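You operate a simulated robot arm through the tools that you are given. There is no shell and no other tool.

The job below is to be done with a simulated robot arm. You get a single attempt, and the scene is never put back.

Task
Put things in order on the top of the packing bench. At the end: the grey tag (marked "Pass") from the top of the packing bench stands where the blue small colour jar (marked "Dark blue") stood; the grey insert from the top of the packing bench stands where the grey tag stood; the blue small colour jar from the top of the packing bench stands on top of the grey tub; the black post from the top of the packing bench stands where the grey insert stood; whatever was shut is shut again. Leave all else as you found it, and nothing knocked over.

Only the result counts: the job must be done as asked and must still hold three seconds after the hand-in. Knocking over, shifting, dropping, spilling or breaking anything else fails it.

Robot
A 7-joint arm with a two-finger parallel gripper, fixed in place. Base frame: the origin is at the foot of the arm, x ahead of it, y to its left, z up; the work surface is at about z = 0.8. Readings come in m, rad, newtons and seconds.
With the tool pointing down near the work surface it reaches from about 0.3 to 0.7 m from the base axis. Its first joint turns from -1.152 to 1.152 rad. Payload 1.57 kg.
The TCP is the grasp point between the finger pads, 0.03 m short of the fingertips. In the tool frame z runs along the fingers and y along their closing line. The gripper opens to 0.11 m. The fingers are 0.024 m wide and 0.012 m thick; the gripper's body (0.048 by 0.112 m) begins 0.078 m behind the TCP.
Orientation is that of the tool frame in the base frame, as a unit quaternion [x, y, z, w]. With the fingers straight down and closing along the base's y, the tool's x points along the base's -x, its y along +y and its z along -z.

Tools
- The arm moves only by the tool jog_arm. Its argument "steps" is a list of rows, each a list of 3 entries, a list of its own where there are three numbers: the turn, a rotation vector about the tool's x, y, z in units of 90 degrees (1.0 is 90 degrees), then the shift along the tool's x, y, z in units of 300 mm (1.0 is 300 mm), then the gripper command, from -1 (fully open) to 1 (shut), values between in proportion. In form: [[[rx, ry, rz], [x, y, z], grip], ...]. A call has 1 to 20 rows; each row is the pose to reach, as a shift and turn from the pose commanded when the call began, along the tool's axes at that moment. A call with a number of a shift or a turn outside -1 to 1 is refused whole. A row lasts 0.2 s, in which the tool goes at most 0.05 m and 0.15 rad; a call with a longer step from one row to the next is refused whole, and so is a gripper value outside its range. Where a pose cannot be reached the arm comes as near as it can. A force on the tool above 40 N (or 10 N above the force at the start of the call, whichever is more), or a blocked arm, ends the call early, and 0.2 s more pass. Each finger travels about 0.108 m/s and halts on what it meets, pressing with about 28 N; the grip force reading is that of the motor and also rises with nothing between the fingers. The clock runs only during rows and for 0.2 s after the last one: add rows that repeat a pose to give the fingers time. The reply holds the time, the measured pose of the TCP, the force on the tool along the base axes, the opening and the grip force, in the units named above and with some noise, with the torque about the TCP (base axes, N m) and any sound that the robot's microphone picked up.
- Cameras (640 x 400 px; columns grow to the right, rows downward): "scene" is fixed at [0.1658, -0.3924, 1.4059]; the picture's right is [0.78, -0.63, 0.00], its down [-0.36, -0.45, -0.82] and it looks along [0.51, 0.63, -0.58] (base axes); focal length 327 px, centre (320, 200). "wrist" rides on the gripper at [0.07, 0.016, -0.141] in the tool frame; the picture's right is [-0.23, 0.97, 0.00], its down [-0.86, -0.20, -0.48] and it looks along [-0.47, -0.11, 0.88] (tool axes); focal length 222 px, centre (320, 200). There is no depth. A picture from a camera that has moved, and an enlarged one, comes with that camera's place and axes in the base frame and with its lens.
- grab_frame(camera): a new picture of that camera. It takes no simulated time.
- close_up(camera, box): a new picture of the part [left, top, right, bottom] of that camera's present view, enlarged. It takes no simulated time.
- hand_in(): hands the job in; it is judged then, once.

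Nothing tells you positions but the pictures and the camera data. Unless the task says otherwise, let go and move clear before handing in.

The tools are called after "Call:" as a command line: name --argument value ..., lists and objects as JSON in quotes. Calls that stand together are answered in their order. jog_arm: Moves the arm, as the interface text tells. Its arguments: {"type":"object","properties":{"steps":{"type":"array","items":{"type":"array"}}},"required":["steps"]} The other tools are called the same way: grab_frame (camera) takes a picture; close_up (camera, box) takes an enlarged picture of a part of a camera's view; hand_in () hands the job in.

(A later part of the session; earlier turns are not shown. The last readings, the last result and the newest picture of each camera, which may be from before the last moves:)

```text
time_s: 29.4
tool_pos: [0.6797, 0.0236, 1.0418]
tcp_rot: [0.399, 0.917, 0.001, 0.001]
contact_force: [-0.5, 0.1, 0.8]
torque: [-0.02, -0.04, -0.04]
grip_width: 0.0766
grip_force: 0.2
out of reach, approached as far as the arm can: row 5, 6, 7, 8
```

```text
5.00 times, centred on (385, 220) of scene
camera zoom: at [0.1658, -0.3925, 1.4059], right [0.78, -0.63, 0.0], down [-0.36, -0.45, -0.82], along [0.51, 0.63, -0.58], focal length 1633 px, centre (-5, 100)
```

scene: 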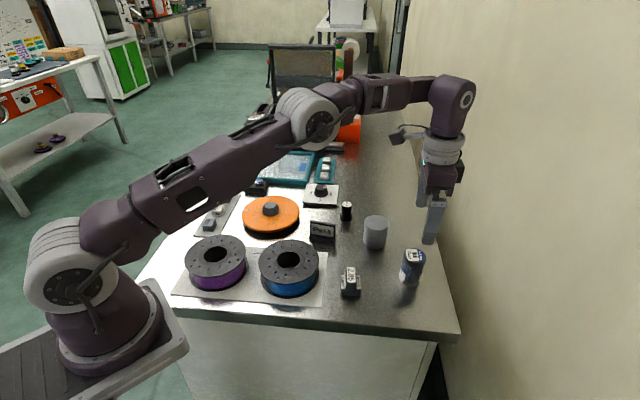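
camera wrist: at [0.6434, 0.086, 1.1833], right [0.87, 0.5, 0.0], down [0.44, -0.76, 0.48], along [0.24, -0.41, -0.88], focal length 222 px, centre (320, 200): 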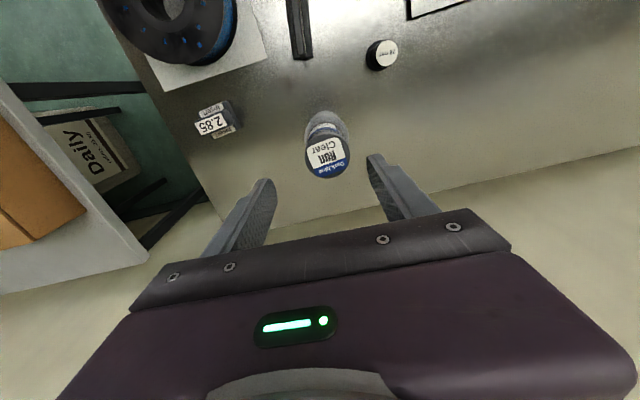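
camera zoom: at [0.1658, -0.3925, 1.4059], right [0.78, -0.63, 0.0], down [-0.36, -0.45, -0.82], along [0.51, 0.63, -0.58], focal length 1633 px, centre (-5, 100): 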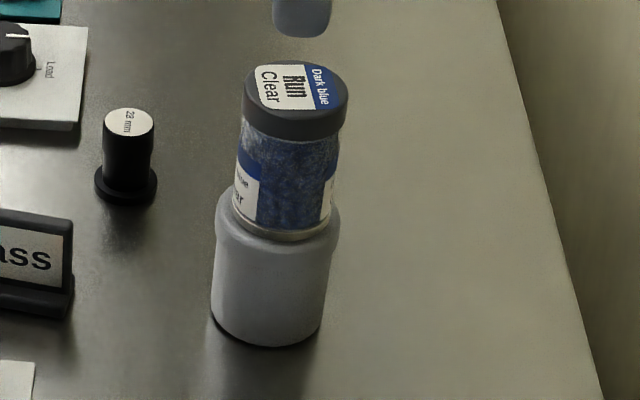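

The jar is on the tub, upright and centred. Next I'll hover over the tag with the closing direction set across its plate.

Call:
jog_arm --steps '[[[0, 0, 0.01], [0.06, -0.004, 0.0], -0.2], [[0, 0, 0.02], [0.13, -0.008, 0.02], -0.1], [[0, 0, 0.03], [0.2, -0.012, 0.05], -0.1], [[0, 0, 0.04], [0.27, -0.016, 0.09], -0.1], [[0, 0, 0.05], [0.34, -0.02, 0.13], -0.1], [[0, 0, 0.062], [0.41, -0.024, 0.17], -0.1], [[0, 0, 0.062], [0.462, -0.027, 0.208], -0.1], [[0, 0, 0.062], [0.462, -0.027, 0.208], -0.1]]'

Call:
grab_frame --camera "wrist"

Call:
close_up --camera "wrist" --box '[250, 80, 390, 200]'

Call:
grab_frame --camera "scene"

```text
time_s: 31.2
tool_pos: [0.5789, 0.1184, 0.9785]
tcp_rot: [0.443, 0.896, 0.0, 0.0]
contact_force: [0.1, 0.8, -0.1]
torque: [-0.03, -0.05, 0.01]
grip_width: 0.0604
grip_force: 0.2
```

```text
taken
camera wrist: at [0.5492, 0.1847, 1.1194], right [0.91, 0.41, 0.0], down [0.36, -0.8, 0.48], along [0.2, -0.44, -0.88], focal length 222 px, centre (320, 200)
```

wrist: 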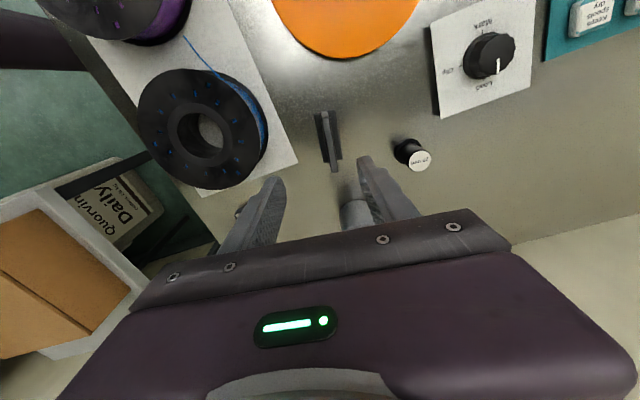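

```text
3.33 times, centred on (320, 140) of wrist
camera zoom: at [0.5492, 0.1847, 1.1194], right [0.91, 0.41, 0.0], down [0.36, -0.8, 0.48], along [0.2, -0.44, -0.88], focal length 740 px, centre (320, 400)
```

zoom: 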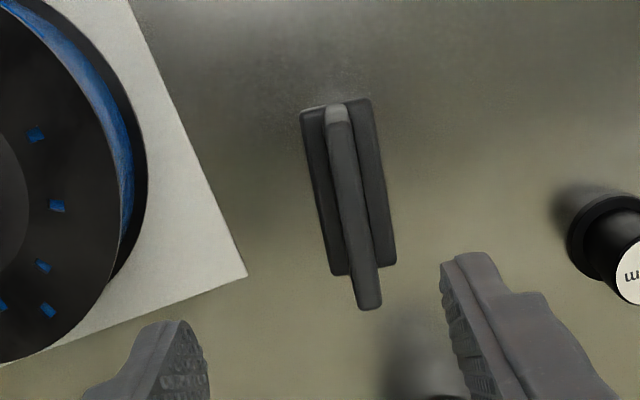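

```text
taken
```

scene: 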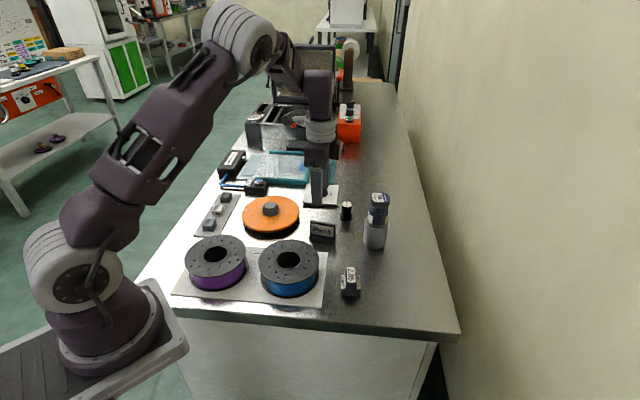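

The tag is centred near (0.5905, 0.1236), its plate standing in the middle of a wider foot. I'll align and descend so the fingertips stop just above the foot.

Call:
jog_arm --steps '[[[0, 0, 0.013], [-0.012, 0.039, 0.04], -0.1], [[0, 0, 0.013], [-0.012, 0.039, 0.1], -0.1], [[0, 0, 0.013], [-0.012, 0.039, 0.16], -0.1], [[0, 0, 0.013], [-0.012, 0.039, 0.22], -0.1], [[0, 0, 0.013], [-0.012, 0.039, 0.26], -0.1], [[0, 0, 0.013], [-0.012, 0.039, 0.26], -0.1]]'

Call:
close_up --camera "wrist" --box '[220, 80, 420, 240]'

Call:
close_up --camera "scene" --box '[270, 150, 390, 260]'

```text
time_s: 32.6
tool_pos: [0.5918, 0.1223, 0.9016]
tcp_rot: [0.451, 0.892, 0.001, 0.0]
contact_force: [-0.5, 0.0, 0.3]
torque: [0.01, -0.02, 0.0]
grip_width: 0.0603
grip_force: 0.0
```

```text
2.50 times, centred on (320, 160) of wrist
camera zoom: at [0.5631, 0.1891, 1.0427], right [0.92, 0.39, 0.0], down [0.34, -0.81, 0.48], along [0.19, -0.44, -0.88], focal length 555 px, centre (320, 300)
```

zoom: 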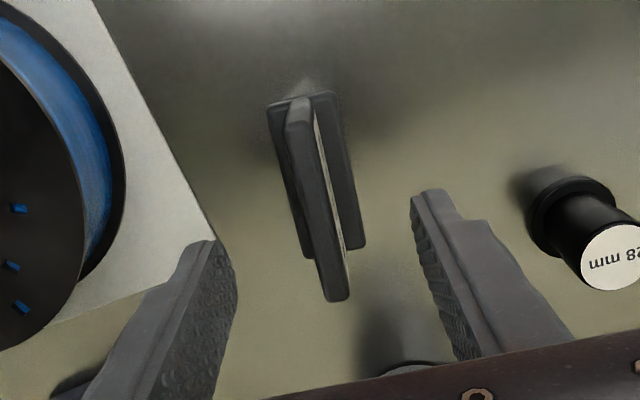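

```text
3.64 times, centred on (330, 205) of scene
camera zoom: at [0.1658, -0.3924, 1.4059], right [0.78, -0.63, 0.0], down [-0.36, -0.45, -0.82], along [0.51, 0.63, -0.58], focal length 1188 px, centre (284, 182)
```

zoom: 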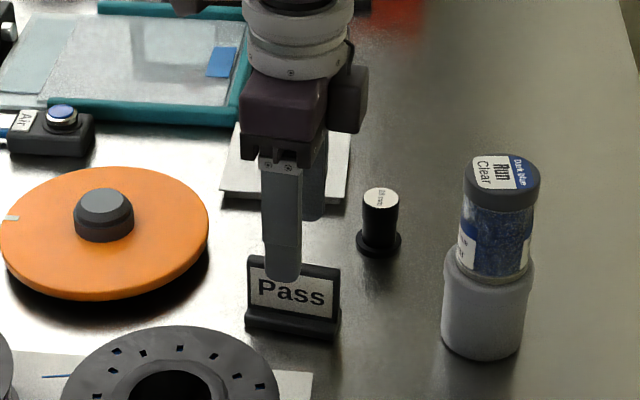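

The fingers straddle the plate with good alignment. I'll descend the rest and close.

Call:
jog_arm --steps '[[[0, 0, -0.01], [0.008, 0, 0.04], -0.1], [[0, 0, -0.01], [0.008, 0, 0.08], -0.1], [[0, 0, -0.01], [0.008, 0, 0.12], -0.1], [[0, 0, -0.01], [0.008, 0, 0.15], -0.1], [[0, 0, -0.01], [0.008, 0, 0.172], -0.1], [[0, 0, -0.01], [0.008, 0, 0.172], -0.1]]'

Call:
close_up --camera "wrist" --box '[220, 80, 420, 240]'

Call:
close_up --camera "scene" --box '[280, 180, 370, 260]'

```text
time_s: 34.0
tool_pos: [0.5902, 0.1243, 0.8505]
tcp_rot: [0.445, 0.896, 0.0, 0.0]
contact_force: [0.1, -0.8, -0.3]
torque: [-0.02, -0.02, -0.01]
grip_width: 0.0606
grip_force: 0.1
```

```text
2.50 times, centred on (320, 160) of wrist
camera zoom: at [0.5608, 0.1909, 0.992], right [0.91, 0.41, 0.0], down [0.36, -0.8, 0.48], along [0.2, -0.44, -0.88], focal length 555 px, centre (320, 300)
```

zoom: 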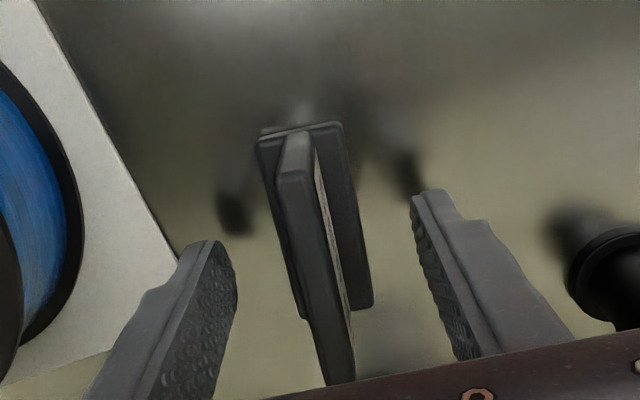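

```text
5.00 times, centred on (325, 220) of scene
camera zoom: at [0.1658, -0.3924, 1.4059], right [0.78, -0.63, 0.0], down [-0.36, -0.45, -0.82], along [0.51, 0.63, -0.58], focal length 1633 px, centre (295, 100)
```

zoom: 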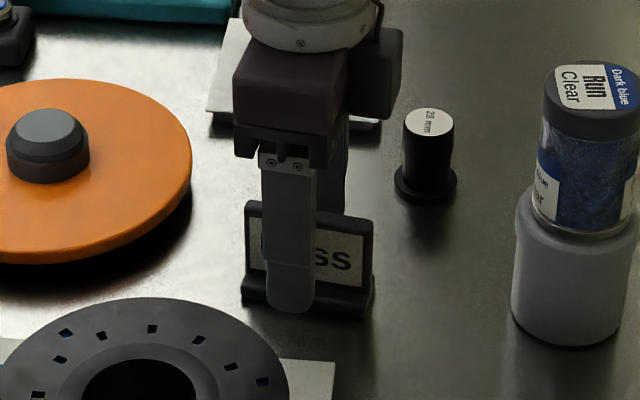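

Alignment is good, so I'm closing on the plate.

Call:
jog_arm --steps '[[[0, 0, 0], [0, 0, 0], 0.2], [[0, 0, 0], [0, 0, 0], 0.4], [[0, 0, 0], [0, 0, 0], 0.6], [[0, 0, 0], [0, 0, 0], 0.7], [[0, 0, 0], [0, 0, 0], 0.8], [[0, 0, 0], [0, 0, 0], 0.9], [[0, 0, 0], [0, 0, 0], 1], [[0, 0, 0], [0, 0, 0], 1], [[0, 0, 0], [0, 0, 0], 1], [[0, 0, 0], [0, 0, 0], 1]]'

Call:
close_up --camera "wrist" --box '[220, 80, 420, 240]'

Call:
close_up --camera "scene" --box '[280, 180, 370, 260]'

```text
time_s: 36.2
tool_pos: [0.59, 0.1247, 0.8519]
tcp_rot: [0.445, 0.896, 0.0, 0.0]
contact_force: [-0.3, -0.4, 1.0]
torque: [-0.05, -0.02, 0.01]
grip_width: 0.009
grip_force: 27.7
```

```text
2.50 times, centred on (320, 160) of wrist
camera zoom: at [0.5608, 0.1909, 0.992], right [0.91, 0.41, 0.0], down [0.36, -0.8, 0.48], along [0.2, -0.44, -0.88], focal length 555 px, centre (320, 300)
```

zoom: 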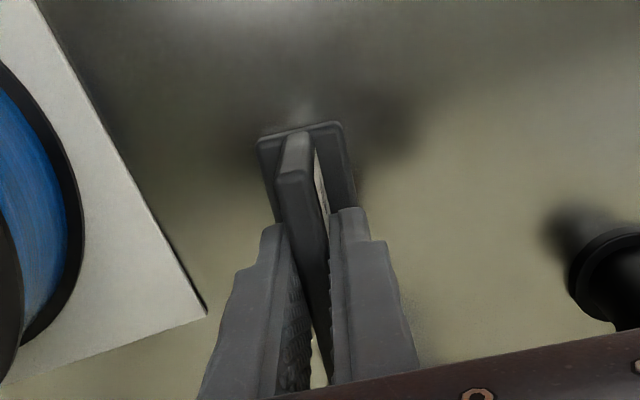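

```text
5.00 times, centred on (325, 220) of scene
camera zoom: at [0.1658, -0.3924, 1.4059], right [0.78, -0.63, 0.0], down [-0.36, -0.45, -0.82], along [0.51, 0.63, -0.58], focal length 1633 px, centre (295, 100)
```

zoom: 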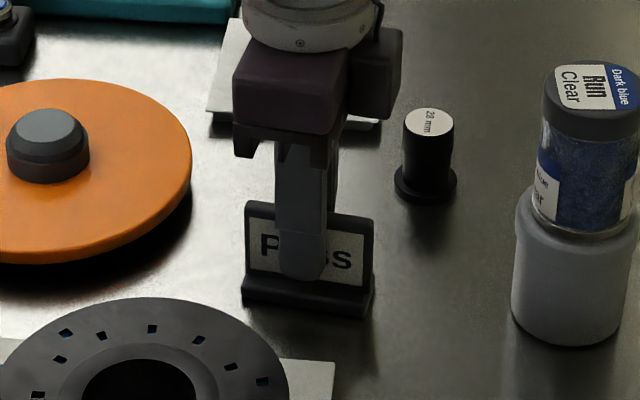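

The plate is gripped at 9 mm. I'll lift slowly and check.

Call:
jog_arm --steps '[[[0, 0, 0], [0, 0, -0.008], 1], [[0, 0, 0], [0, 0, -0.018], 1], [[0, 0, 0], [0, 0, -0.03], 1], [[0, 0, 0], [0, 0, -0.045], 1], [[0, 0, 0], [0, 0, -0.06], 1], [[0, 0, 0], [0, 0, -0.075], 1]]'

Call:
close_up --camera "wrist" --box '[220, 80, 420, 240]'

Call:
close_up --camera "scene" --box '[280, 180, 370, 260]'

```text
time_s: 37.6
tool_pos: [0.5906, 0.1257, 0.8711]
tcp_rot: [0.445, 0.895, 0.0, 0.0]
contact_force: [0.5, -0.6, -1.1]
torque: [-0.06, -0.02, -0.01]
grip_width: 0.0095
grip_force: 27.7
```

```text
2.50 times, centred on (320, 160) of wrist
camera zoom: at [0.5603, 0.191, 1.0136], right [0.91, 0.41, 0.0], down [0.36, -0.8, 0.48], along [0.19, -0.44, -0.88], focal length 555 px, centre (320, 300)
```

zoom: 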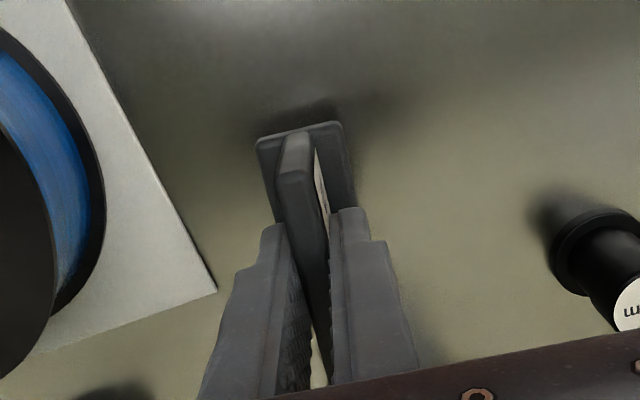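

```text
5.00 times, centred on (325, 220) of scene
camera zoom: at [0.1658, -0.3924, 1.4059], right [0.78, -0.63, 0.0], down [-0.36, -0.45, -0.82], along [0.51, 0.63, -0.58], focal length 1633 px, centre (295, 100)
```

zoom: 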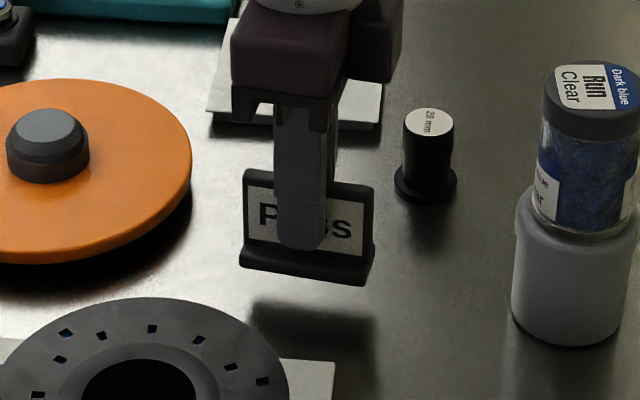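

The tag is held without slip. I'll raise it to travel height, then carry it around the tub to the jar's old place.

Call:
jog_arm --steps '[[[0, 0, 0], [0, 0, -0.02], 1], [[0, 0, 0], [0, 0, -0.045], 1], [[0, 0, 0], [0, 0, -0.07], 1], [[0, 0, 0], [0, 0, -0.095], 1], [[0, 0, 0], [0, 0, -0.12], 1], [[0, 0, 0], [0, 0, -0.145], 1], [[0, 0, 0], [0, 0, -0.17], 1], [[0, 0, 0], [0, 0, -0.19], 1], [[0, 0, 0], [0, 0, -0.19], 1]]'

Call:
jog_arm --steps '[[[0, 0, 0], [-0.02, -0.012, 0], 1], [[0, 0, 0], [-0.06, -0.038, 0], 1], [[0, 0, 0], [-0.11, -0.07, 0], 1], [[0, 0, 0], [-0.16, -0.102, 0], 1], [[0, 0, 0], [-0.21, -0.134, 0], 1], [[0, 0, 0], [-0.26, -0.166, 0], 1], [[0, 0, 0], [-0.31, -0.198, 0], 1], [[0, 0, 0], [-0.353, -0.227, 0], 1], [[0, 0, 0], [-0.4, -0.235, 0], 1], [[0, 0, 0], [-0.45, -0.243, 0], 1], [[0, 0, 0], [-0.5, -0.251, 0], 1], [[0, 0, 0], [-0.55, -0.259, 0], 1], [[0, 0, 0], [-0.6, -0.267, 0], 1], [[0, 0, 0], [-0.65, -0.275, 0], 1], [[0, 0, 0], [-0.7, -0.283, 0], 1], [[0, 0, 0], [-0.74, -0.29, 0], 1], [[0, 0, 0], [-0.77, -0.296, 0], 1], [[0, 0, 0], [-0.786, -0.298, 0], 1], [[0, 0, 0], [-0.786, -0.298, 0], 1]]'

Call:
grab_frame --camera "wrist"

Call:
grab_frame --camera "scene"

```text
time_s: 39.6
tool_pos: [0.5896, 0.1237, 0.9292]
tcp_rot: [0.445, 0.896, 0.001, 0.0]
contact_force: [0.0, 0.0, -1.0]
torque: [0.02, 0.01, 0.0]
grip_width: 0.0093
grip_force: 27.5
```

```text
time_s: 43.6
tool_pos: [0.6612, -0.1172, 0.931]
tcp_rot: [0.445, 0.896, 0.0, 0.0]
contact_force: [1.0, 0.5, 0.3]
torque: [0.0, 0.0, 0.03]
grip_width: 0.0092
grip_force: 27.6
```

```text
taken
camera wrist: at [0.631, -0.0504, 1.0715], right [0.91, 0.41, 0.0], down [0.36, -0.8, 0.48], along [0.19, -0.44, -0.88], focal length 222 px, centre (320, 200)
```

wrist: 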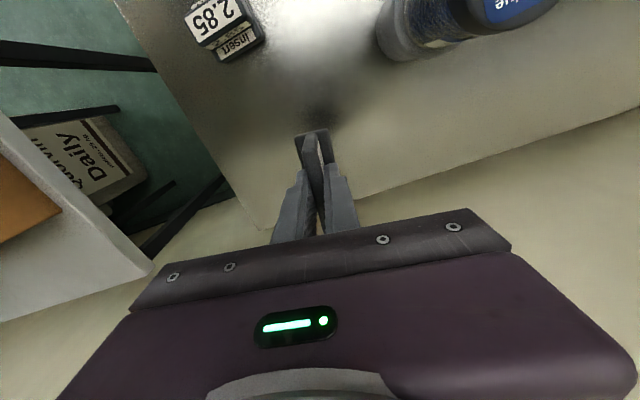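

```text
taken
```

scene: 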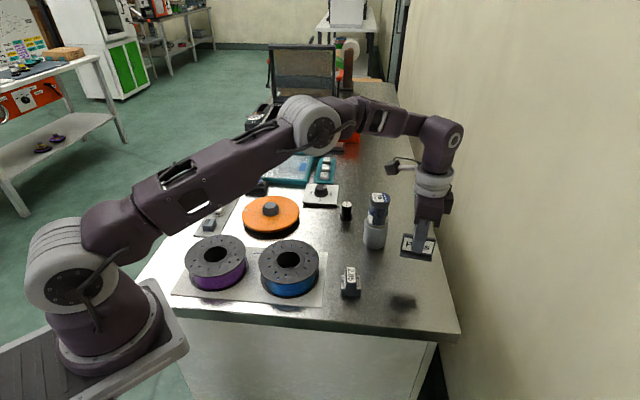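

The tag is above the jar's old spot. I'll lower to near contact, then take small steps.

Call:
jog_arm --steps '[[[0, 0, 0], [0, 0, 0.02], 1], [[0, 0, 0], [0, 0, 0.05], 1], [[0, 0, 0], [0, 0, 0.08], 1], [[0, 0, 0], [0, 0, 0.11], 1], [[0, 0, 0], [0, 0, 0.14], 1], [[0, 0, 0], [0, 0, 0.17], 1], [[0, 0, 0], [0, 0, 0.2], 1], [[0, 0, 0], [0, 0, 0.225], 1], [[0, 0, 0], [0, 0, 0.245], 1], [[0, 0, 0], [0, 0, 0.252], 1], [[0, 0, 0], [0, 0, 0.252], 1]]'

Call:
jog_arm --steps '[[[0, 0, 0], [0, 0, 0.004], 1], [[0, 0, 0], [0, 0, 0.004], 1]]'

Call:
close_up --camera "scene" --box '[375, 220, 465, 300]'

```text
time_s: 46.0
tool_pos: [0.6618, -0.1165, 0.8546]
tcp_rot: [0.444, 0.896, -0.001, 0.0]
contact_force: [-0.6, 0.1, -1.1]
torque: [0.0, -0.03, 0.04]
grip_width: 0.0093
grip_force: 27.9
```

```text
time_s: 46.6
tool_pos: [0.6604, -0.1163, 0.8523]
tcp_rot: [0.445, 0.896, 0.0, 0.0]
contact_force: [0.1, -0.3, -0.6]
torque: [0.0, -0.01, 0.02]
grip_width: 0.0094
grip_force: 28.0
```

```text
5.00 times, centred on (420, 260) of scene
camera zoom: at [0.1658, -0.3924, 1.4059], right [0.78, -0.63, 0.0], down [-0.36, -0.45, -0.82], along [0.51, 0.63, -0.58], focal length 1633 px, centre (-180, -100)
```

zoom: 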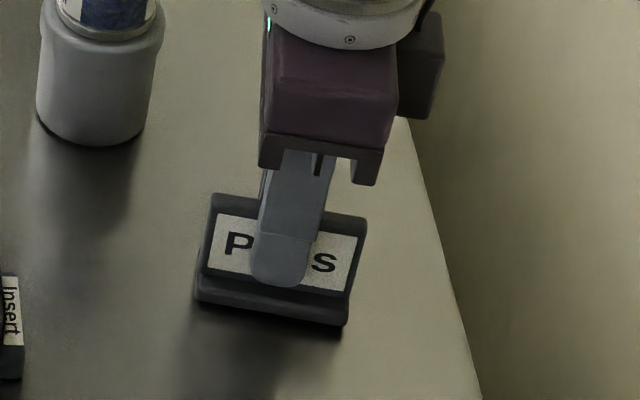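

Call:
jog_arm --steps '[[[0, 0, 0], [0, 0, 0.004], 1], [[0, 0, 0], [0, 0, 0.004], 1]]'

Call:
jog_arm --steps '[[[0, 0, 0], [0, 0, 0.003], 1], [[0, 0, 0], [0, 0, 0.003], 1]]'

```text
time_s: 47.2
tool_pos: [0.6619, -0.1159, 0.8532]
tcp_rot: [0.445, 0.896, -0.001, 0.0]
contact_force: [0.6, -0.8, -0.3]
torque: [0.01, 0.0, -0.01]
grip_width: 0.0091
grip_force: 28.2
```

```text
time_s: 47.8
tool_pos: [0.6611, -0.1172, 0.8511]
tcp_rot: [0.445, 0.896, 0.001, 0.0]
contact_force: [-0.7, -0.4, -0.4]
torque: [0.01, -0.01, 0.04]
grip_width: 0.0091
grip_force: 27.8
```

Call:
jog_arm --steps '[[[0, 0, 0], [0, 0, 0.003], 1], [[0, 0, 0], [0, 0, 0.003], 1]]'

Call:
jog_arm --steps '[[[0, 0, 0], [0, 0, 0.002], 1], [[0, 0, 0], [0, 0, 0.002], 1]]'

```text
time_s: 48.4
tool_pos: [0.663, -0.1169, 0.8511]
tcp_rot: [0.444, 0.896, 0.001, 0.001]
contact_force: [-3.4, 1.7, 11.9]
torque: [0.15, 0.19, 0.0]
grip_width: 0.0093
grip_force: 28.2
```

```text
time_s: 49.0
tool_pos: [0.6612, -0.1165, 0.8509]
tcp_rot: [0.445, 0.896, 0.0, 0.002]
contact_force: [-3.0, 2.1, 19.9]
torque: [0.02, 0.09, -0.01]
grip_width: 0.0095
grip_force: 28.0
```

It has touched the bench. I'll ease off and release slowly.

Call:
jog_arm --steps '[[[0, 0, 0], [0, 0, -0.003], 1], [[0, 0, 0], [0, 0, -0.003], 1]]'

Call:
jog_arm --steps '[[[0, 0, 0], [0, 0, 0], 0.82], [[0, 0, 0], [0, 0, 0], 0.78], [[0, 0, 0], [0, 0, 0], 0.7], [[0, 0, 0], [0, 0, 0], 0.55], [[0, 0, 0], [0, 0, 0], 0.4], [[0, 0, 0], [0, 0, 0], 0.25], [[0, 0, 0], [0, 0, 0], 0.25]]'

Call:
close_up --camera "wrist" --box '[220, 80, 420, 240]'

Call:
close_up --camera "scene" --box '[375, 220, 465, 300]'

```text
time_s: 49.6
tool_pos: [0.6607, -0.1168, 0.8495]
tcp_rot: [0.445, 0.896, 0.0, -0.001]
contact_force: [3.2, -1.0, 7.5]
torque: [-0.25, -0.27, 0.03]
grip_width: 0.009
grip_force: 27.8
```

```text
time_s: 51.2
tool_pos: [0.6609, -0.1158, 0.8506]
tcp_rot: [0.445, 0.896, 0.001, 0.0]
contact_force: [0.2, 0.6, -0.5]
torque: [-0.01, -0.02, 0.04]
grip_width: 0.0411
grip_force: 0.1
```

```text
2.50 times, centred on (320, 160) of wrist
camera zoom: at [0.632, -0.0507, 0.9917], right [0.91, 0.41, 0.0], down [0.36, -0.8, 0.48], along [0.19, -0.44, -0.88], focal length 555 px, centre (320, 300)
```

zoom: 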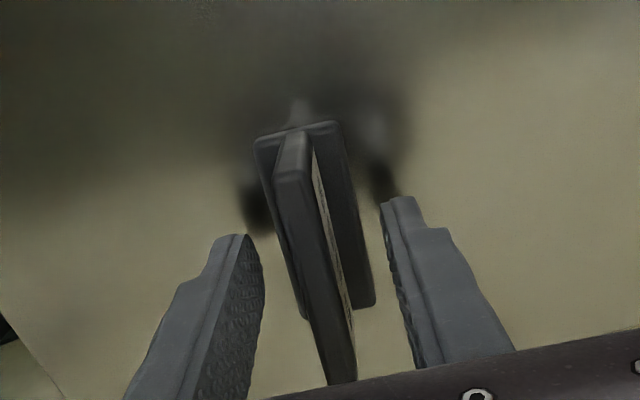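

```text
5.00 times, centred on (420, 260) of scene
camera zoom: at [0.1658, -0.3924, 1.4059], right [0.78, -0.63, 0.0], down [-0.36, -0.45, -0.82], along [0.51, 0.63, -0.58], focal length 1633 px, centre (-180, -100)
```

zoom: 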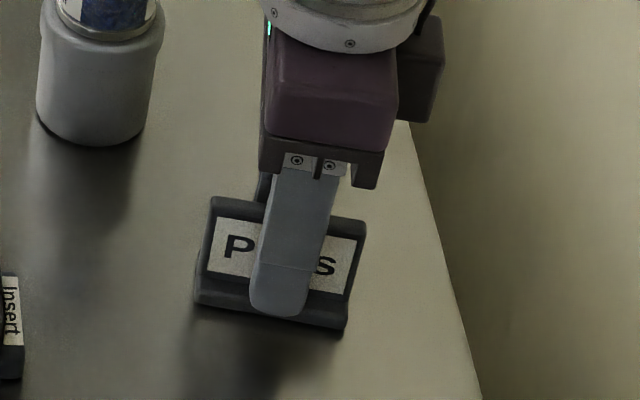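

The tag is released and upright. I'll rise straight up and then look at it.

Call:
jog_arm --steps '[[[0, 0, 0], [0, 0, -0.03], 0.25], [[0, 0, 0], [0, 0, -0.09], 0.25], [[0, 0, 0], [0, 0, -0.16], 0.25], [[0, 0, 0], [0, 0, -0.23], 0.25], [[0, 0, 0], [0, 0, -0.3], 0.25], [[0, 0, 0], [0, 0, -0.36], 0.25], [[0, 0, 0], [0, 0, -0.36], 0.25]]'

Call:
close_up --camera "scene" --box '[375, 220, 465, 300]'

Call:
grab_frame --camera "wrist"

Call:
close_up --camera "wrist" --box '[250, 80, 390, 200]'

```text
time_s: 52.8
tool_pos: [0.6614, -0.1158, 0.9597]
tcp_rot: [0.444, 0.896, -0.001, 0.0]
contact_force: [0.6, -0.1, -0.9]
torque: [0.01, -0.01, -0.01]
grip_width: 0.0414
grip_force: 0.1
```

```text
5.00 times, centred on (420, 260) of scene
camera zoom: at [0.1658, -0.3924, 1.4059], right [0.78, -0.63, 0.0], down [-0.36, -0.45, -0.82], along [0.51, 0.63, -0.58], focal length 1633 px, centre (-180, -100)
```

zoom: 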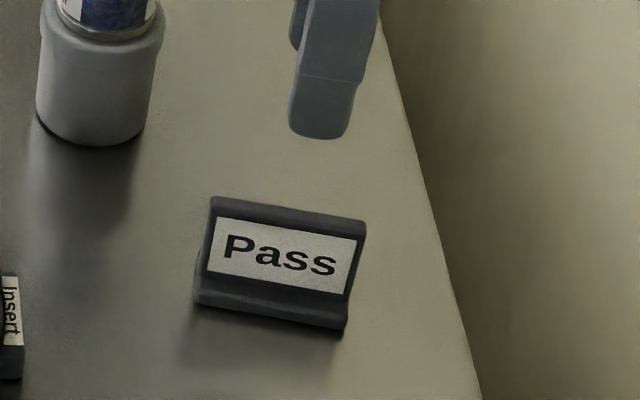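

```text
taken
camera wrist: at [0.6312, -0.0499, 1.1008], right [0.91, 0.41, 0.0], down [0.36, -0.8, 0.48], along [0.2, -0.44, -0.88], focal length 222 px, centre (320, 200)
```

wrist: 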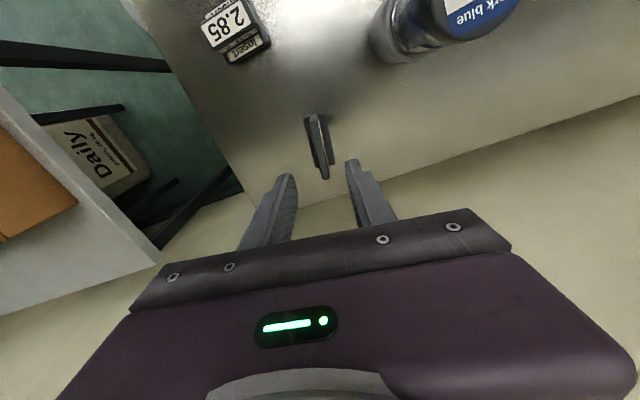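

```text
3.33 times, centred on (320, 140) of wrist
camera zoom: at [0.6312, -0.0499, 1.1008], right [0.91, 0.41, 0.0], down [0.36, -0.8, 0.48], along [0.2, -0.44, -0.88], focal length 740 px, centre (320, 400)
```

zoom: 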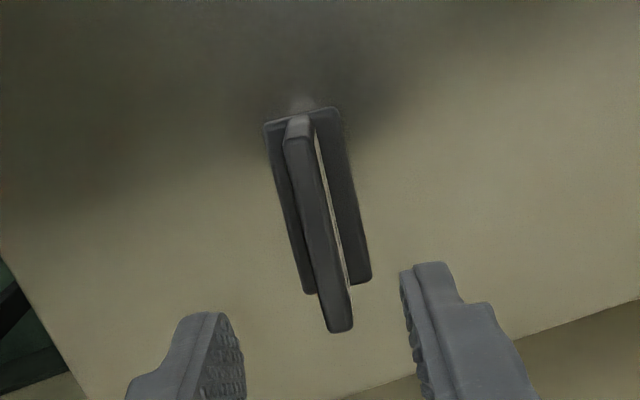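

The tag stands centred at the jar's old spot. Next is the insert: I'll hover above it with closing along about 50° to match its sides.

Call:
jog_arm --steps '[[[0, 0, -0.02], [0.06, -0.029, 0], 0.0], [[0, 0, -0.04], [0.13, -0.058, 0], -0.2], [[0, 0, -0.06], [0.2, -0.087, 0], -0.4], [[0, 0, -0.08], [0.27, -0.116, 0], -0.45], [[0, 0, -0.1], [0.34, -0.145, 0], -0.45], [[0, 0, -0.12], [0.4, -0.175, 0], -0.45], [[0, 0, -0.144], [0.441, -0.203, 0], -0.45], [[0, 0, -0.144], [0.441, -0.203, 0], -0.45]]'

Call:
grab_frame --camera "wrist"

Call:
close_up --camera "wrist" --box '[250, 90, 390, 210]'

```text
time_s: 54.6
tool_pos: [0.533, -0.0486, 0.9596]
tcp_rot: [0.342, 0.94, 0.0, 0.0]
contact_force: [0.8, 0.0, 0.1]
torque: [0.02, 0.01, 0.01]
grip_width: 0.0799
grip_force: 0.1
```

```text
taken
camera wrist: at [0.4882, 0.0095, 1.1], right [0.8, 0.6, 0.0], down [0.53, -0.7, 0.48], along [0.29, -0.38, -0.88], focal length 222 px, centre (320, 200)
```

wrist: 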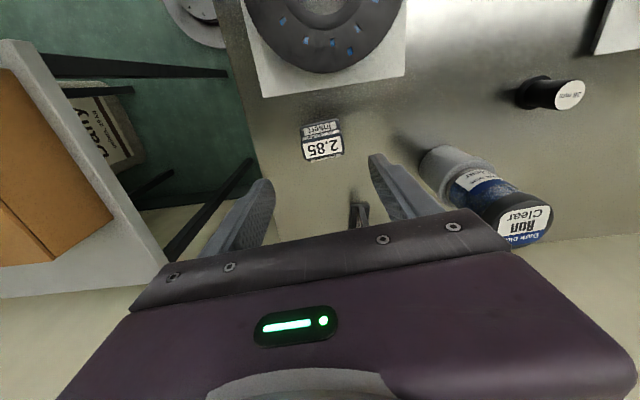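

```text
3.33 times, centred on (320, 150) of wrist
camera zoom: at [0.4882, 0.0095, 1.1], right [0.8, 0.6, 0.0], down [0.53, -0.7, 0.48], along [0.29, -0.38, -0.88], focal length 740 px, centre (320, 367)
```

zoom: 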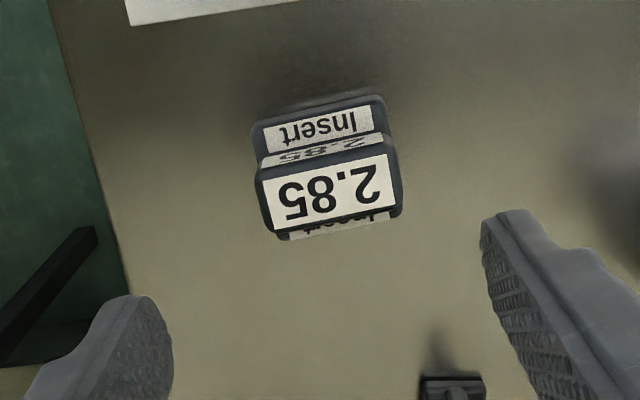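

The gripper is well aligned with the insert; a 2–3 mm correction is needed. I'll descend so the tips reach low on its base block.

Call:
jog_arm --steps '[[[0, 0, 0], [0.007, 0.01, 0.06], -0.45], [[0, 0, 0], [0.007, 0.01, 0.12], -0.45], [[0, 0, 0], [0.007, 0.01, 0.18], -0.45], [[0, 0, 0], [0.007, 0.01, 0.24], -0.45], [[0, 0, 0], [0.007, 0.01, 0.3], -0.45], [[0, 0, 0], [0.007, 0.01, 0.35], -0.45], [[0, 0, 0], [0.007, 0.01, 0.39], -0.45], [[0, 0, 0], [0.007, 0.01, 0.415], -0.45], [[0, 0, 0], [0.007, 0.01, 0.415], -0.45]]'

Call:
close_up --camera "wrist" --box '[220, 80, 420, 240]'

Call:
close_up --camera "scene" --box '[310, 240, 390, 310]'

```text
time_s: 56.6
tool_pos: [0.5321, -0.0446, 0.8343]
tcp_rot: [0.34, 0.94, 0.0, 0.001]
contact_force: [0.0, 0.2, -0.1]
torque: [0.03, 0.0, 0.0]
grip_width: 0.0796
grip_force: 0.1
```

```text
2.50 times, centred on (320, 160) of wrist
camera zoom: at [0.4902, 0.0138, 0.975], right [0.8, 0.6, 0.0], down [0.53, -0.7, 0.48], along [0.29, -0.38, -0.88], focal length 555 px, centre (320, 300)
```

zoom: 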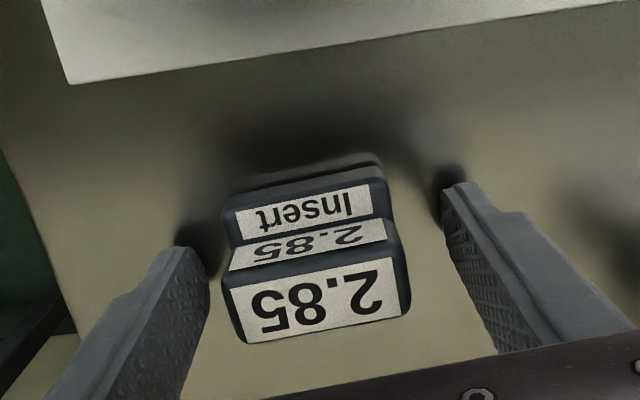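

```text
5.71 times, centred on (350, 275) of scene
camera zoom: at [0.1658, -0.3924, 1.4059], right [0.78, -0.63, 0.0], down [-0.36, -0.45, -0.82], along [0.51, 0.63, -0.58], focal length 1867 px, centre (149, -229)
```

zoom: 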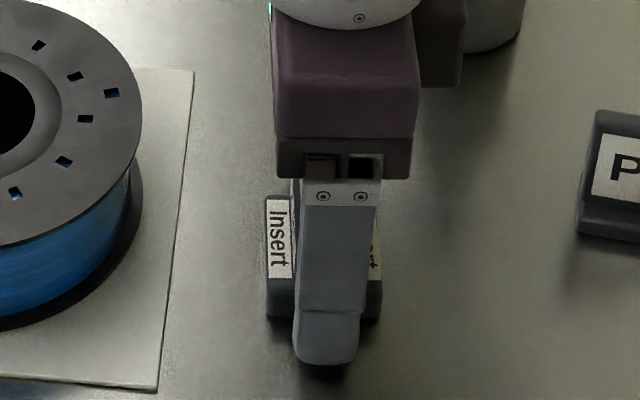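

The fingers straddle the base block. I'm closing slowly.

Call:
jog_arm --steps '[[[0, 0, 0], [0, 0, 0], -0.25], [[0, 0, 0], [0, 0, 0], -0.1], [[0, 0, 0], [0, 0, 0], 0.0], [[0, 0, 0], [0, 0, 0], 0.1], [[0, 0, 0], [0, 0, 0], 0.2], [[0, 0, 0], [0, 0, 0], 0.5], [[0, 0, 0], [0, 0, 0], 1], [[0, 0, 0], [0, 0, 0], 1], [[0, 0, 0], [0, 0, 0], 1], [[0, 0, 0], [0, 0, 0], 1]]'

Call:
close_up --camera "wrist" --box '[220, 80, 420, 240]'

Call:
close_up --camera "scene" --box '[310, 240, 390, 310]'

```text
time_s: 58.8
tool_pos: [0.5336, -0.0436, 0.8344]
tcp_rot: [0.341, 0.94, 0.001, 0.0]
contact_force: [0.4, -0.1, 1.5]
torque: [-0.03, 0.03, -0.02]
grip_width: 0.0515
grip_force: 28.0
```

```text
2.50 times, centred on (320, 160) of wrist
camera zoom: at [0.4902, 0.0138, 0.9752], right [0.8, 0.6, 0.0], down [0.53, -0.7, 0.48], along [0.29, -0.38, -0.88], focal length 555 px, centre (320, 300)
```

zoom: 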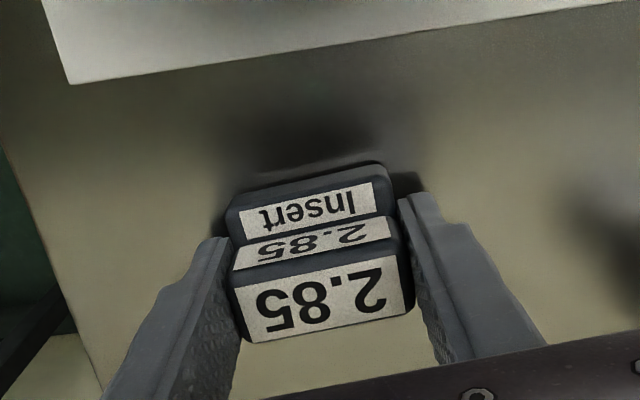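

```text
5.71 times, centred on (350, 275) of scene
camera zoom: at [0.1658, -0.3924, 1.4059], right [0.78, -0.63, 0.0], down [-0.36, -0.45, -0.82], along [0.51, 0.63, -0.58], focal length 1867 px, centre (149, -229)
```

zoom: 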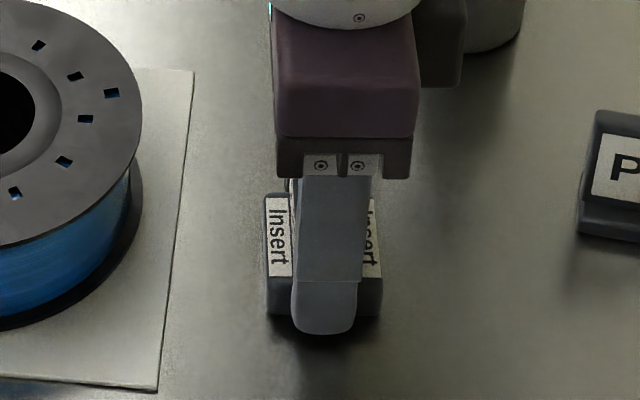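

The insert is gripped at 51.5 mm across its base. I'll lift slowly and check.

Call:
jog_arm --steps '[[[0, 0, 0], [0, 0, -0.008], 1], [[0, 0, 0], [0, 0, -0.018], 1], [[0, 0, 0], [0, 0, -0.03], 1], [[0, 0, 0], [0, 0, -0.042], 1], [[0, 0, 0], [0, 0, -0.055], 1], [[0, 0, 0], [0, 0, -0.07], 1]]'

Call:
close_up --camera "wrist" --box '[220, 80, 420, 240]'

Call:
close_up --camera "scene" --box '[310, 240, 390, 310]'

```text
time_s: 60.2
tool_pos: [0.5339, -0.0448, 0.8553]
tcp_rot: [0.342, 0.94, 0.0, 0.001]
contact_force: [-0.1, -0.2, -0.1]
torque: [0.02, -0.01, -0.01]
grip_width: 0.0513
grip_force: 27.8
```

```text
2.50 times, centred on (320, 160) of wrist
camera zoom: at [0.4891, 0.0136, 0.9969], right [0.8, 0.6, 0.0], down [0.53, -0.7, 0.48], along [0.29, -0.38, -0.88], focal length 555 px, centre (320, 300)
```

zoom: 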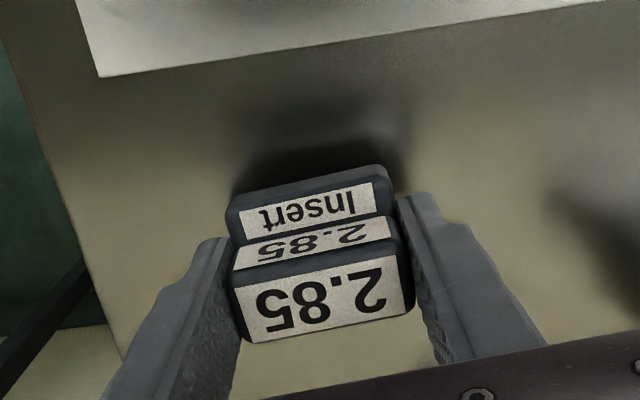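

```text
5.71 times, centred on (350, 275) of scene
camera zoom: at [0.1658, -0.3924, 1.4059], right [0.78, -0.63, 0.0], down [-0.36, -0.45, -0.82], along [0.51, 0.63, -0.58], focal length 1867 px, centre (149, -229)
```

zoom: 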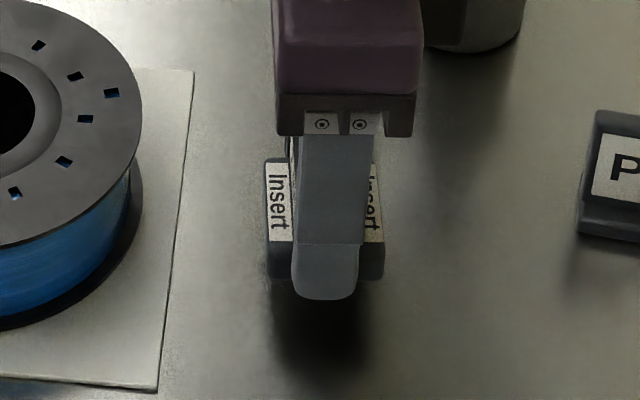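

The insert is held. I'll raise it and carry it to the tag's old place at about (0.590, 0.125).

Call:
jog_arm --steps '[[[0, 0, 0], [0, 0, -0.02], 1], [[0, 0, 0], [0, 0, -0.045], 1], [[0, 0, 0], [0, 0, -0.075], 1], [[0, 0, 0], [0, 0, -0.105], 1], [[0, 0, 0], [0, 0, -0.135], 1], [[0, 0, 0], [0, 0, -0.165], 1], [[0, 0, 0], [0, 0, -0.195], 1], [[0, 0, 0], [0, 0, -0.225], 1], [[0, 0, 0], [0, 0, -0.25], 1], [[0, 0, 0], [0, 0, -0.25], 1]]'

Call:
jog_arm --steps '[[[0, 0, 0], [0.008, 0.02, 0], 1], [[0, 0, 0], [0.023, 0.06, 0], 1], [[0, 0, 0], [0.041, 0.105, 0], 1], [[0, 0, 0], [0.058, 0.15, 0], 1], [[0, 0, 0], [0.076, 0.195, 0], 1], [[0, 0, 0], [0.093, 0.24, 0], 1], [[0, 0, 0], [0.111, 0.285, 0], 1], [[0, 0, 0], [0.129, 0.33, 0], 1], [[0, 0, 0], [0.146, 0.375, 0], 1], [[0, 0, 0], [0.164, 0.42, 0], 1], [[0, 0, 0], [0.181, 0.465, 0], 1], [[0, 0, 0], [0.199, 0.51, 0], 1], [[0, 0, 0], [0.21, 0.54, 0], 1], [[0, 0, 0], [0.217, 0.556, 0], 1], [[0, 0, 0], [0.217, 0.556, 0], 1]]'

Call:
grab_frame --camera "wrist"

Call:
grab_frame --camera "scene"

```text
time_s: 62.4
tool_pos: [0.5331, -0.0445, 0.9306]
tcp_rot: [0.341, 0.94, 0.0, 0.001]
contact_force: [0.8, 0.0, -0.1]
torque: [-0.02, 0.0, -0.02]
grip_width: 0.0517
grip_force: 28.1
```

```text
time_s: 65.6
tool_pos: [0.5903, 0.125, 0.9297]
tcp_rot: [0.341, 0.94, 0.0, 0.0]
contact_force: [1.0, 0.1, 0.1]
torque: [-0.01, 0.02, 0.02]
grip_width: 0.0516
grip_force: 27.5
```

```text
taken
camera wrist: at [0.5466, 0.1839, 1.0716], right [0.8, 0.6, 0.0], down [0.53, -0.7, 0.48], along [0.29, -0.38, -0.88], focal length 222 px, centre (320, 200)
```

wrist: 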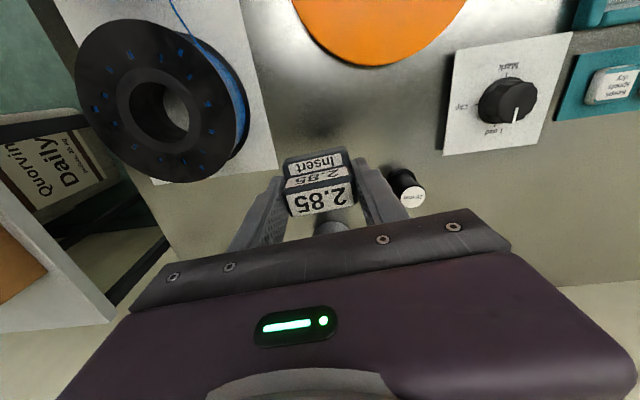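

```text
taken
```

scene: 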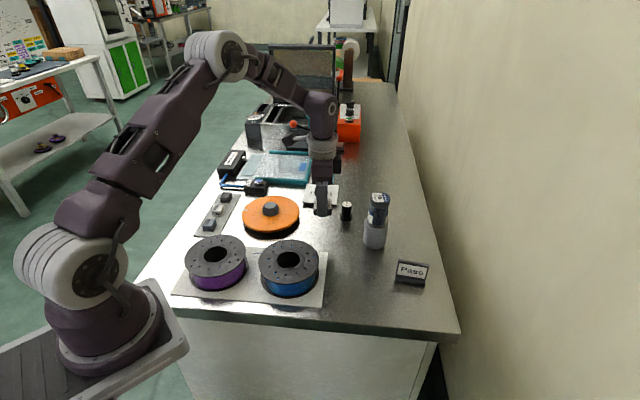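

The insert is over the tag's old spot. I'll lower it near contact, then in small steps.

Call:
jog_arm --steps '[[[0, 0, 0], [0, 0, 0.02], 1], [[0, 0, 0], [0, 0, 0.05], 1], [[0, 0, 0], [0, 0, 0.085], 1], [[0, 0, 0], [0, 0, 0.12], 1], [[0, 0, 0], [0, 0, 0.155], 1], [[0, 0, 0], [0, 0, 0.19], 1], [[0, 0, 0], [0, 0, 0.225], 1], [[0, 0, 0], [0, 0, 0.26], 1], [[0, 0, 0], [0, 0, 0.29], 1], [[0, 0, 0], [0, 0, 0.308], 1], [[0, 0, 0], [0, 0, 0.313], 1], [[0, 0, 0], [0, 0, 0.313], 1]]'

Call:
jog_arm --steps '[[[0, 0, 0], [0, 0, 0.004], 1], [[0, 0, 0], [0, 0, 0.004], 1]]'

Call:
jog_arm --steps '[[[0, 0, 0], [0, 0, 0.003], 1], [[0, 0, 0], [0, 0, 0.003], 1]]'

```text
time_s: 68.2
tool_pos: [0.5891, 0.1261, 0.836]
tcp_rot: [0.341, 0.94, 0.0, 0.0]
contact_force: [-0.2, -0.4, -0.3]
torque: [0.0, -0.03, 0.01]
grip_width: 0.0516
grip_force: 27.9
```

```text
time_s: 68.8
tool_pos: [0.5898, 0.1268, 0.8346]
tcp_rot: [0.342, 0.94, 0.0, 0.0]
contact_force: [0.4, 1.1, -0.4]
torque: [-0.01, 0.02, -0.01]
grip_width: 0.0514
grip_force: 28.0
```

```text
time_s: 69.4
tool_pos: [0.5898, 0.1263, 0.8346]
tcp_rot: [0.342, 0.94, 0.001, -0.001]
contact_force: [-1.6, -0.6, 3.3]
torque: [-0.06, 0.04, 0.02]
grip_width: 0.0517
grip_force: 28.4
```

Contact is light at about 3 N. I'm releasing slowly, with limited opening to stay clear of the spool sheet.

Call:
jog_arm --steps '[[[0, 0, 0], [0, 0, 0], 0.06], [[0, 0, 0], [0, 0, 0], 0.04], [[0, 0, 0], [0, 0, 0], 0.0], [[0, 0, 0], [0, 0, 0], -0.1], [[0, 0, 0], [0, 0, 0], -0.25], [[0, 0, 0], [0, 0, 0], -0.25]]'

Call:
close_up --camera "wrist" --box '[220, 80, 420, 240]'

Call:
jog_arm --steps '[[[0, 0, 0], [0, 0, -0.03], -0.25], [[0, 0, 0], [0, 0, -0.09], -0.25], [[0, 0, 0], [0, 0, -0.16], -0.25], [[0, 0, 0], [0, 0, -0.23], -0.25], [[0, 0, 0], [0, 0, -0.3], -0.25], [[0, 0, 0], [0, 0, -0.36], -0.25], [[0, 0, 0], [0, 0, -0.36], -0.25]]'

Call:
grab_frame --camera "wrist"

Call:
close_up --camera "scene" --box '[280, 180, 370, 260]'

Call:
close_up --camera "wrist" --box '[250, 90, 390, 210]'

```text
time_s: 70.8
tool_pos: [0.5892, 0.1269, 0.835]
tcp_rot: [0.34, 0.94, 0.0, 0.0]
contact_force: [0.2, 0.3, -0.2]
torque: [-0.03, 0.0, 0.02]
grip_width: 0.0686
grip_force: 0.1
```

```text
2.50 times, centred on (320, 160) of wrist
camera zoom: at [0.5462, 0.1838, 0.9751], right [0.8, 0.6, 0.0], down [0.53, -0.7, 0.48], along [0.29, -0.38, -0.88], focal length 555 px, centre (320, 300)
```

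zoom: 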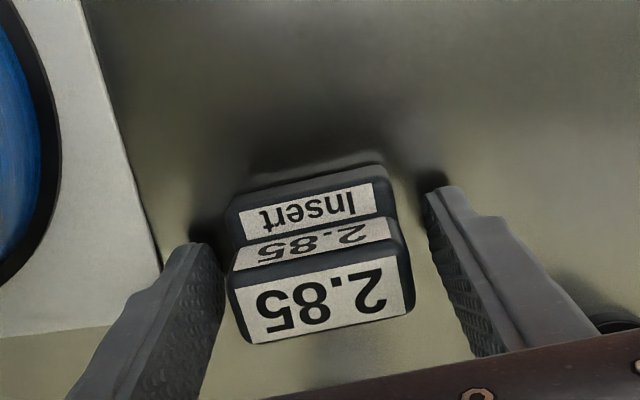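

```text
time_s: 72.4
tool_pos: [0.591, 0.1253, 0.9432]
tcp_rot: [0.342, 0.94, 0.001, 0.0]
contact_force: [0.3, 0.5, 0.8]
torque: [0.02, 0.02, -0.03]
grip_width: 0.0688
grip_force: 0.1
```

```text
taken
camera wrist: at [0.5474, 0.1825, 1.0837], right [0.8, 0.6, 0.0], down [0.53, -0.7, 0.48], along [0.29, -0.38, -0.88], focal length 222 px, centre (320, 200)
```

wrist: 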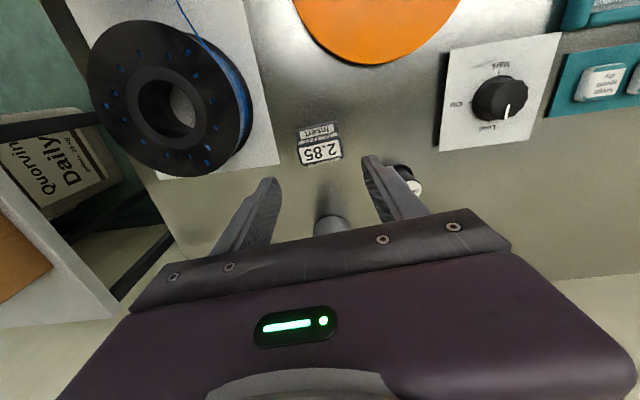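

```text
5.00 times, centred on (325, 220) of scene
camera zoom: at [0.1658, -0.3924, 1.4059], right [0.78, -0.63, 0.0], down [-0.36, -0.45, -0.82], along [0.51, 0.63, -0.58], focal length 1633 px, centre (295, 100)
```

zoom: 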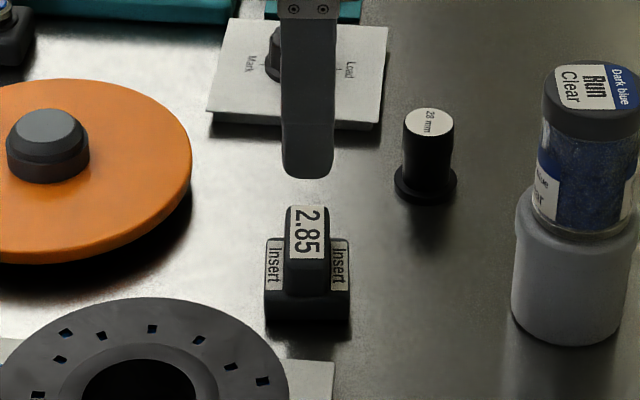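

```text
3.33 times, centred on (320, 150) of wrist
camera zoom: at [0.5474, 0.1825, 1.0837], right [0.8, 0.6, 0.0], down [0.53, -0.7, 0.48], along [0.29, -0.38, -0.88], focal length 740 px, centre (320, 367)
```

zoom: 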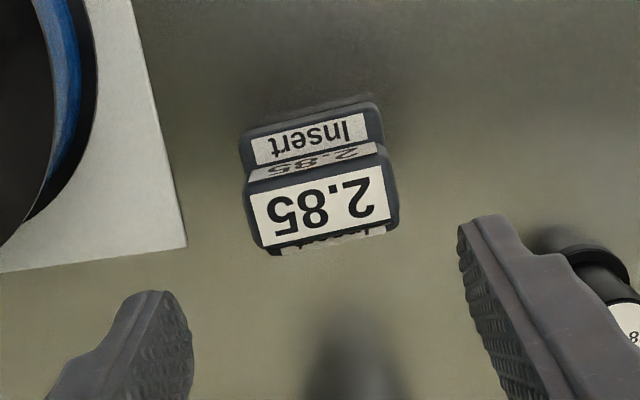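

The insert stands at the tag's old place. Next is the post at about (0.703, 0.152), which is near the reach limit, so I'll hover there first.

Call:
jog_arm --steps '[[[0, 0, 0], [-0.03, 0.04, 0.0], -0.2], [[0, 0, 0], [-0.06, 0.08, 0.0], -0.2], [[0, 0, 0], [-0.09, 0.12, 0.02], -0.2], [[0, 0, 0], [-0.12, 0.165, 0.04], -0.2], [[0, 0, 0], [-0.15, 0.21, 0.06], -0.2], [[0, 0, 0], [-0.18, 0.25, 0.085], -0.2], [[0, 0, 0], [-0.21, 0.285, 0.11], -0.2], [[0, 0, 0], [-0.229, 0.31, 0.127], -0.2], [[0, 0, 0], [-0.229, 0.31, 0.127], -0.2]]'

Call:
grab_frame --camera "wrist"

Call:
close_up --camera "wrist" --box '[250, 90, 390, 210]'

Call:
close_up --camera "scene" --box '[300, 140, 420, 260]'

```text
time_s: 74.4
tool_pos: [0.6766, 0.1444, 0.9054]
tcp_rot: [0.341, 0.94, 0.0, 0.0]
contact_force: [-0.1, -0.1, 0.0]
torque: [0.08, -0.01, 0.04]
grip_width: 0.0658
grip_force: 0.1
out of reach, approached as far as the arm can: row 6, 7, 8, 9
```

```text
taken
camera wrist: at [0.6338, 0.2019, 1.0462], right [0.8, 0.6, 0.0], down [0.53, -0.7, 0.48], along [0.29, -0.38, -0.88], focal length 222 px, centre (320, 200)
```

wrist: 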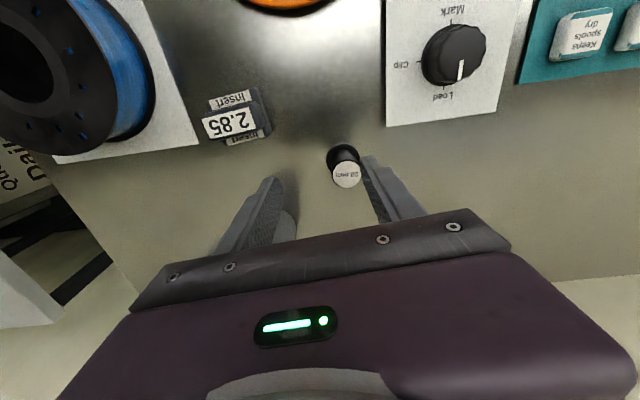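

```text
3.33 times, centred on (320, 150) of wrist
camera zoom: at [0.6338, 0.2019, 1.0462], right [0.8, 0.6, 0.0], down [0.53, -0.7, 0.48], along [0.29, -0.38, -0.88], focal length 740 px, centre (320, 367)
```

zoom: 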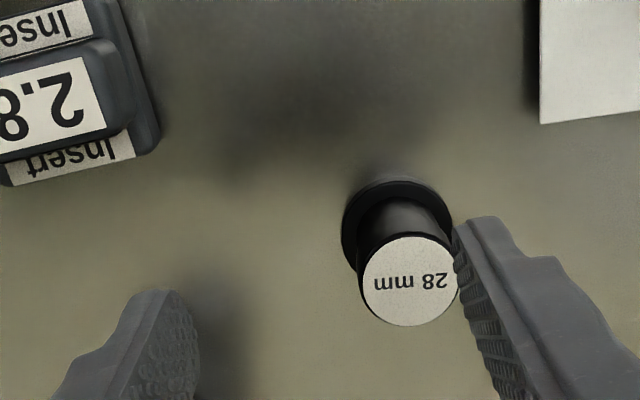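

```text
3.33 times, centred on (360, 200) of scene
camera zoom: at [0.1658, -0.3925, 1.4059], right [0.78, -0.63, 0.0], down [-0.36, -0.45, -0.82], along [0.51, 0.63, -0.58], focal length 1089 px, centre (187, 200)
```

zoom: 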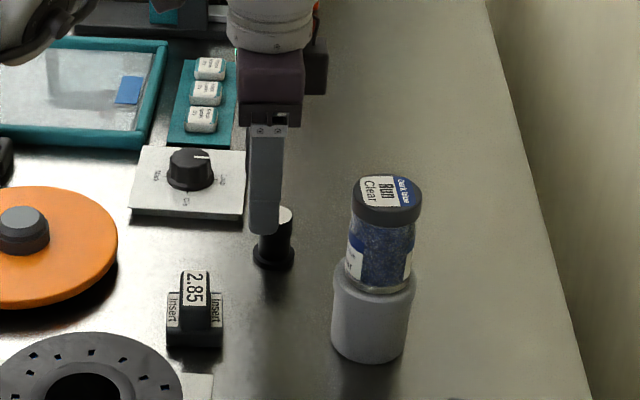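

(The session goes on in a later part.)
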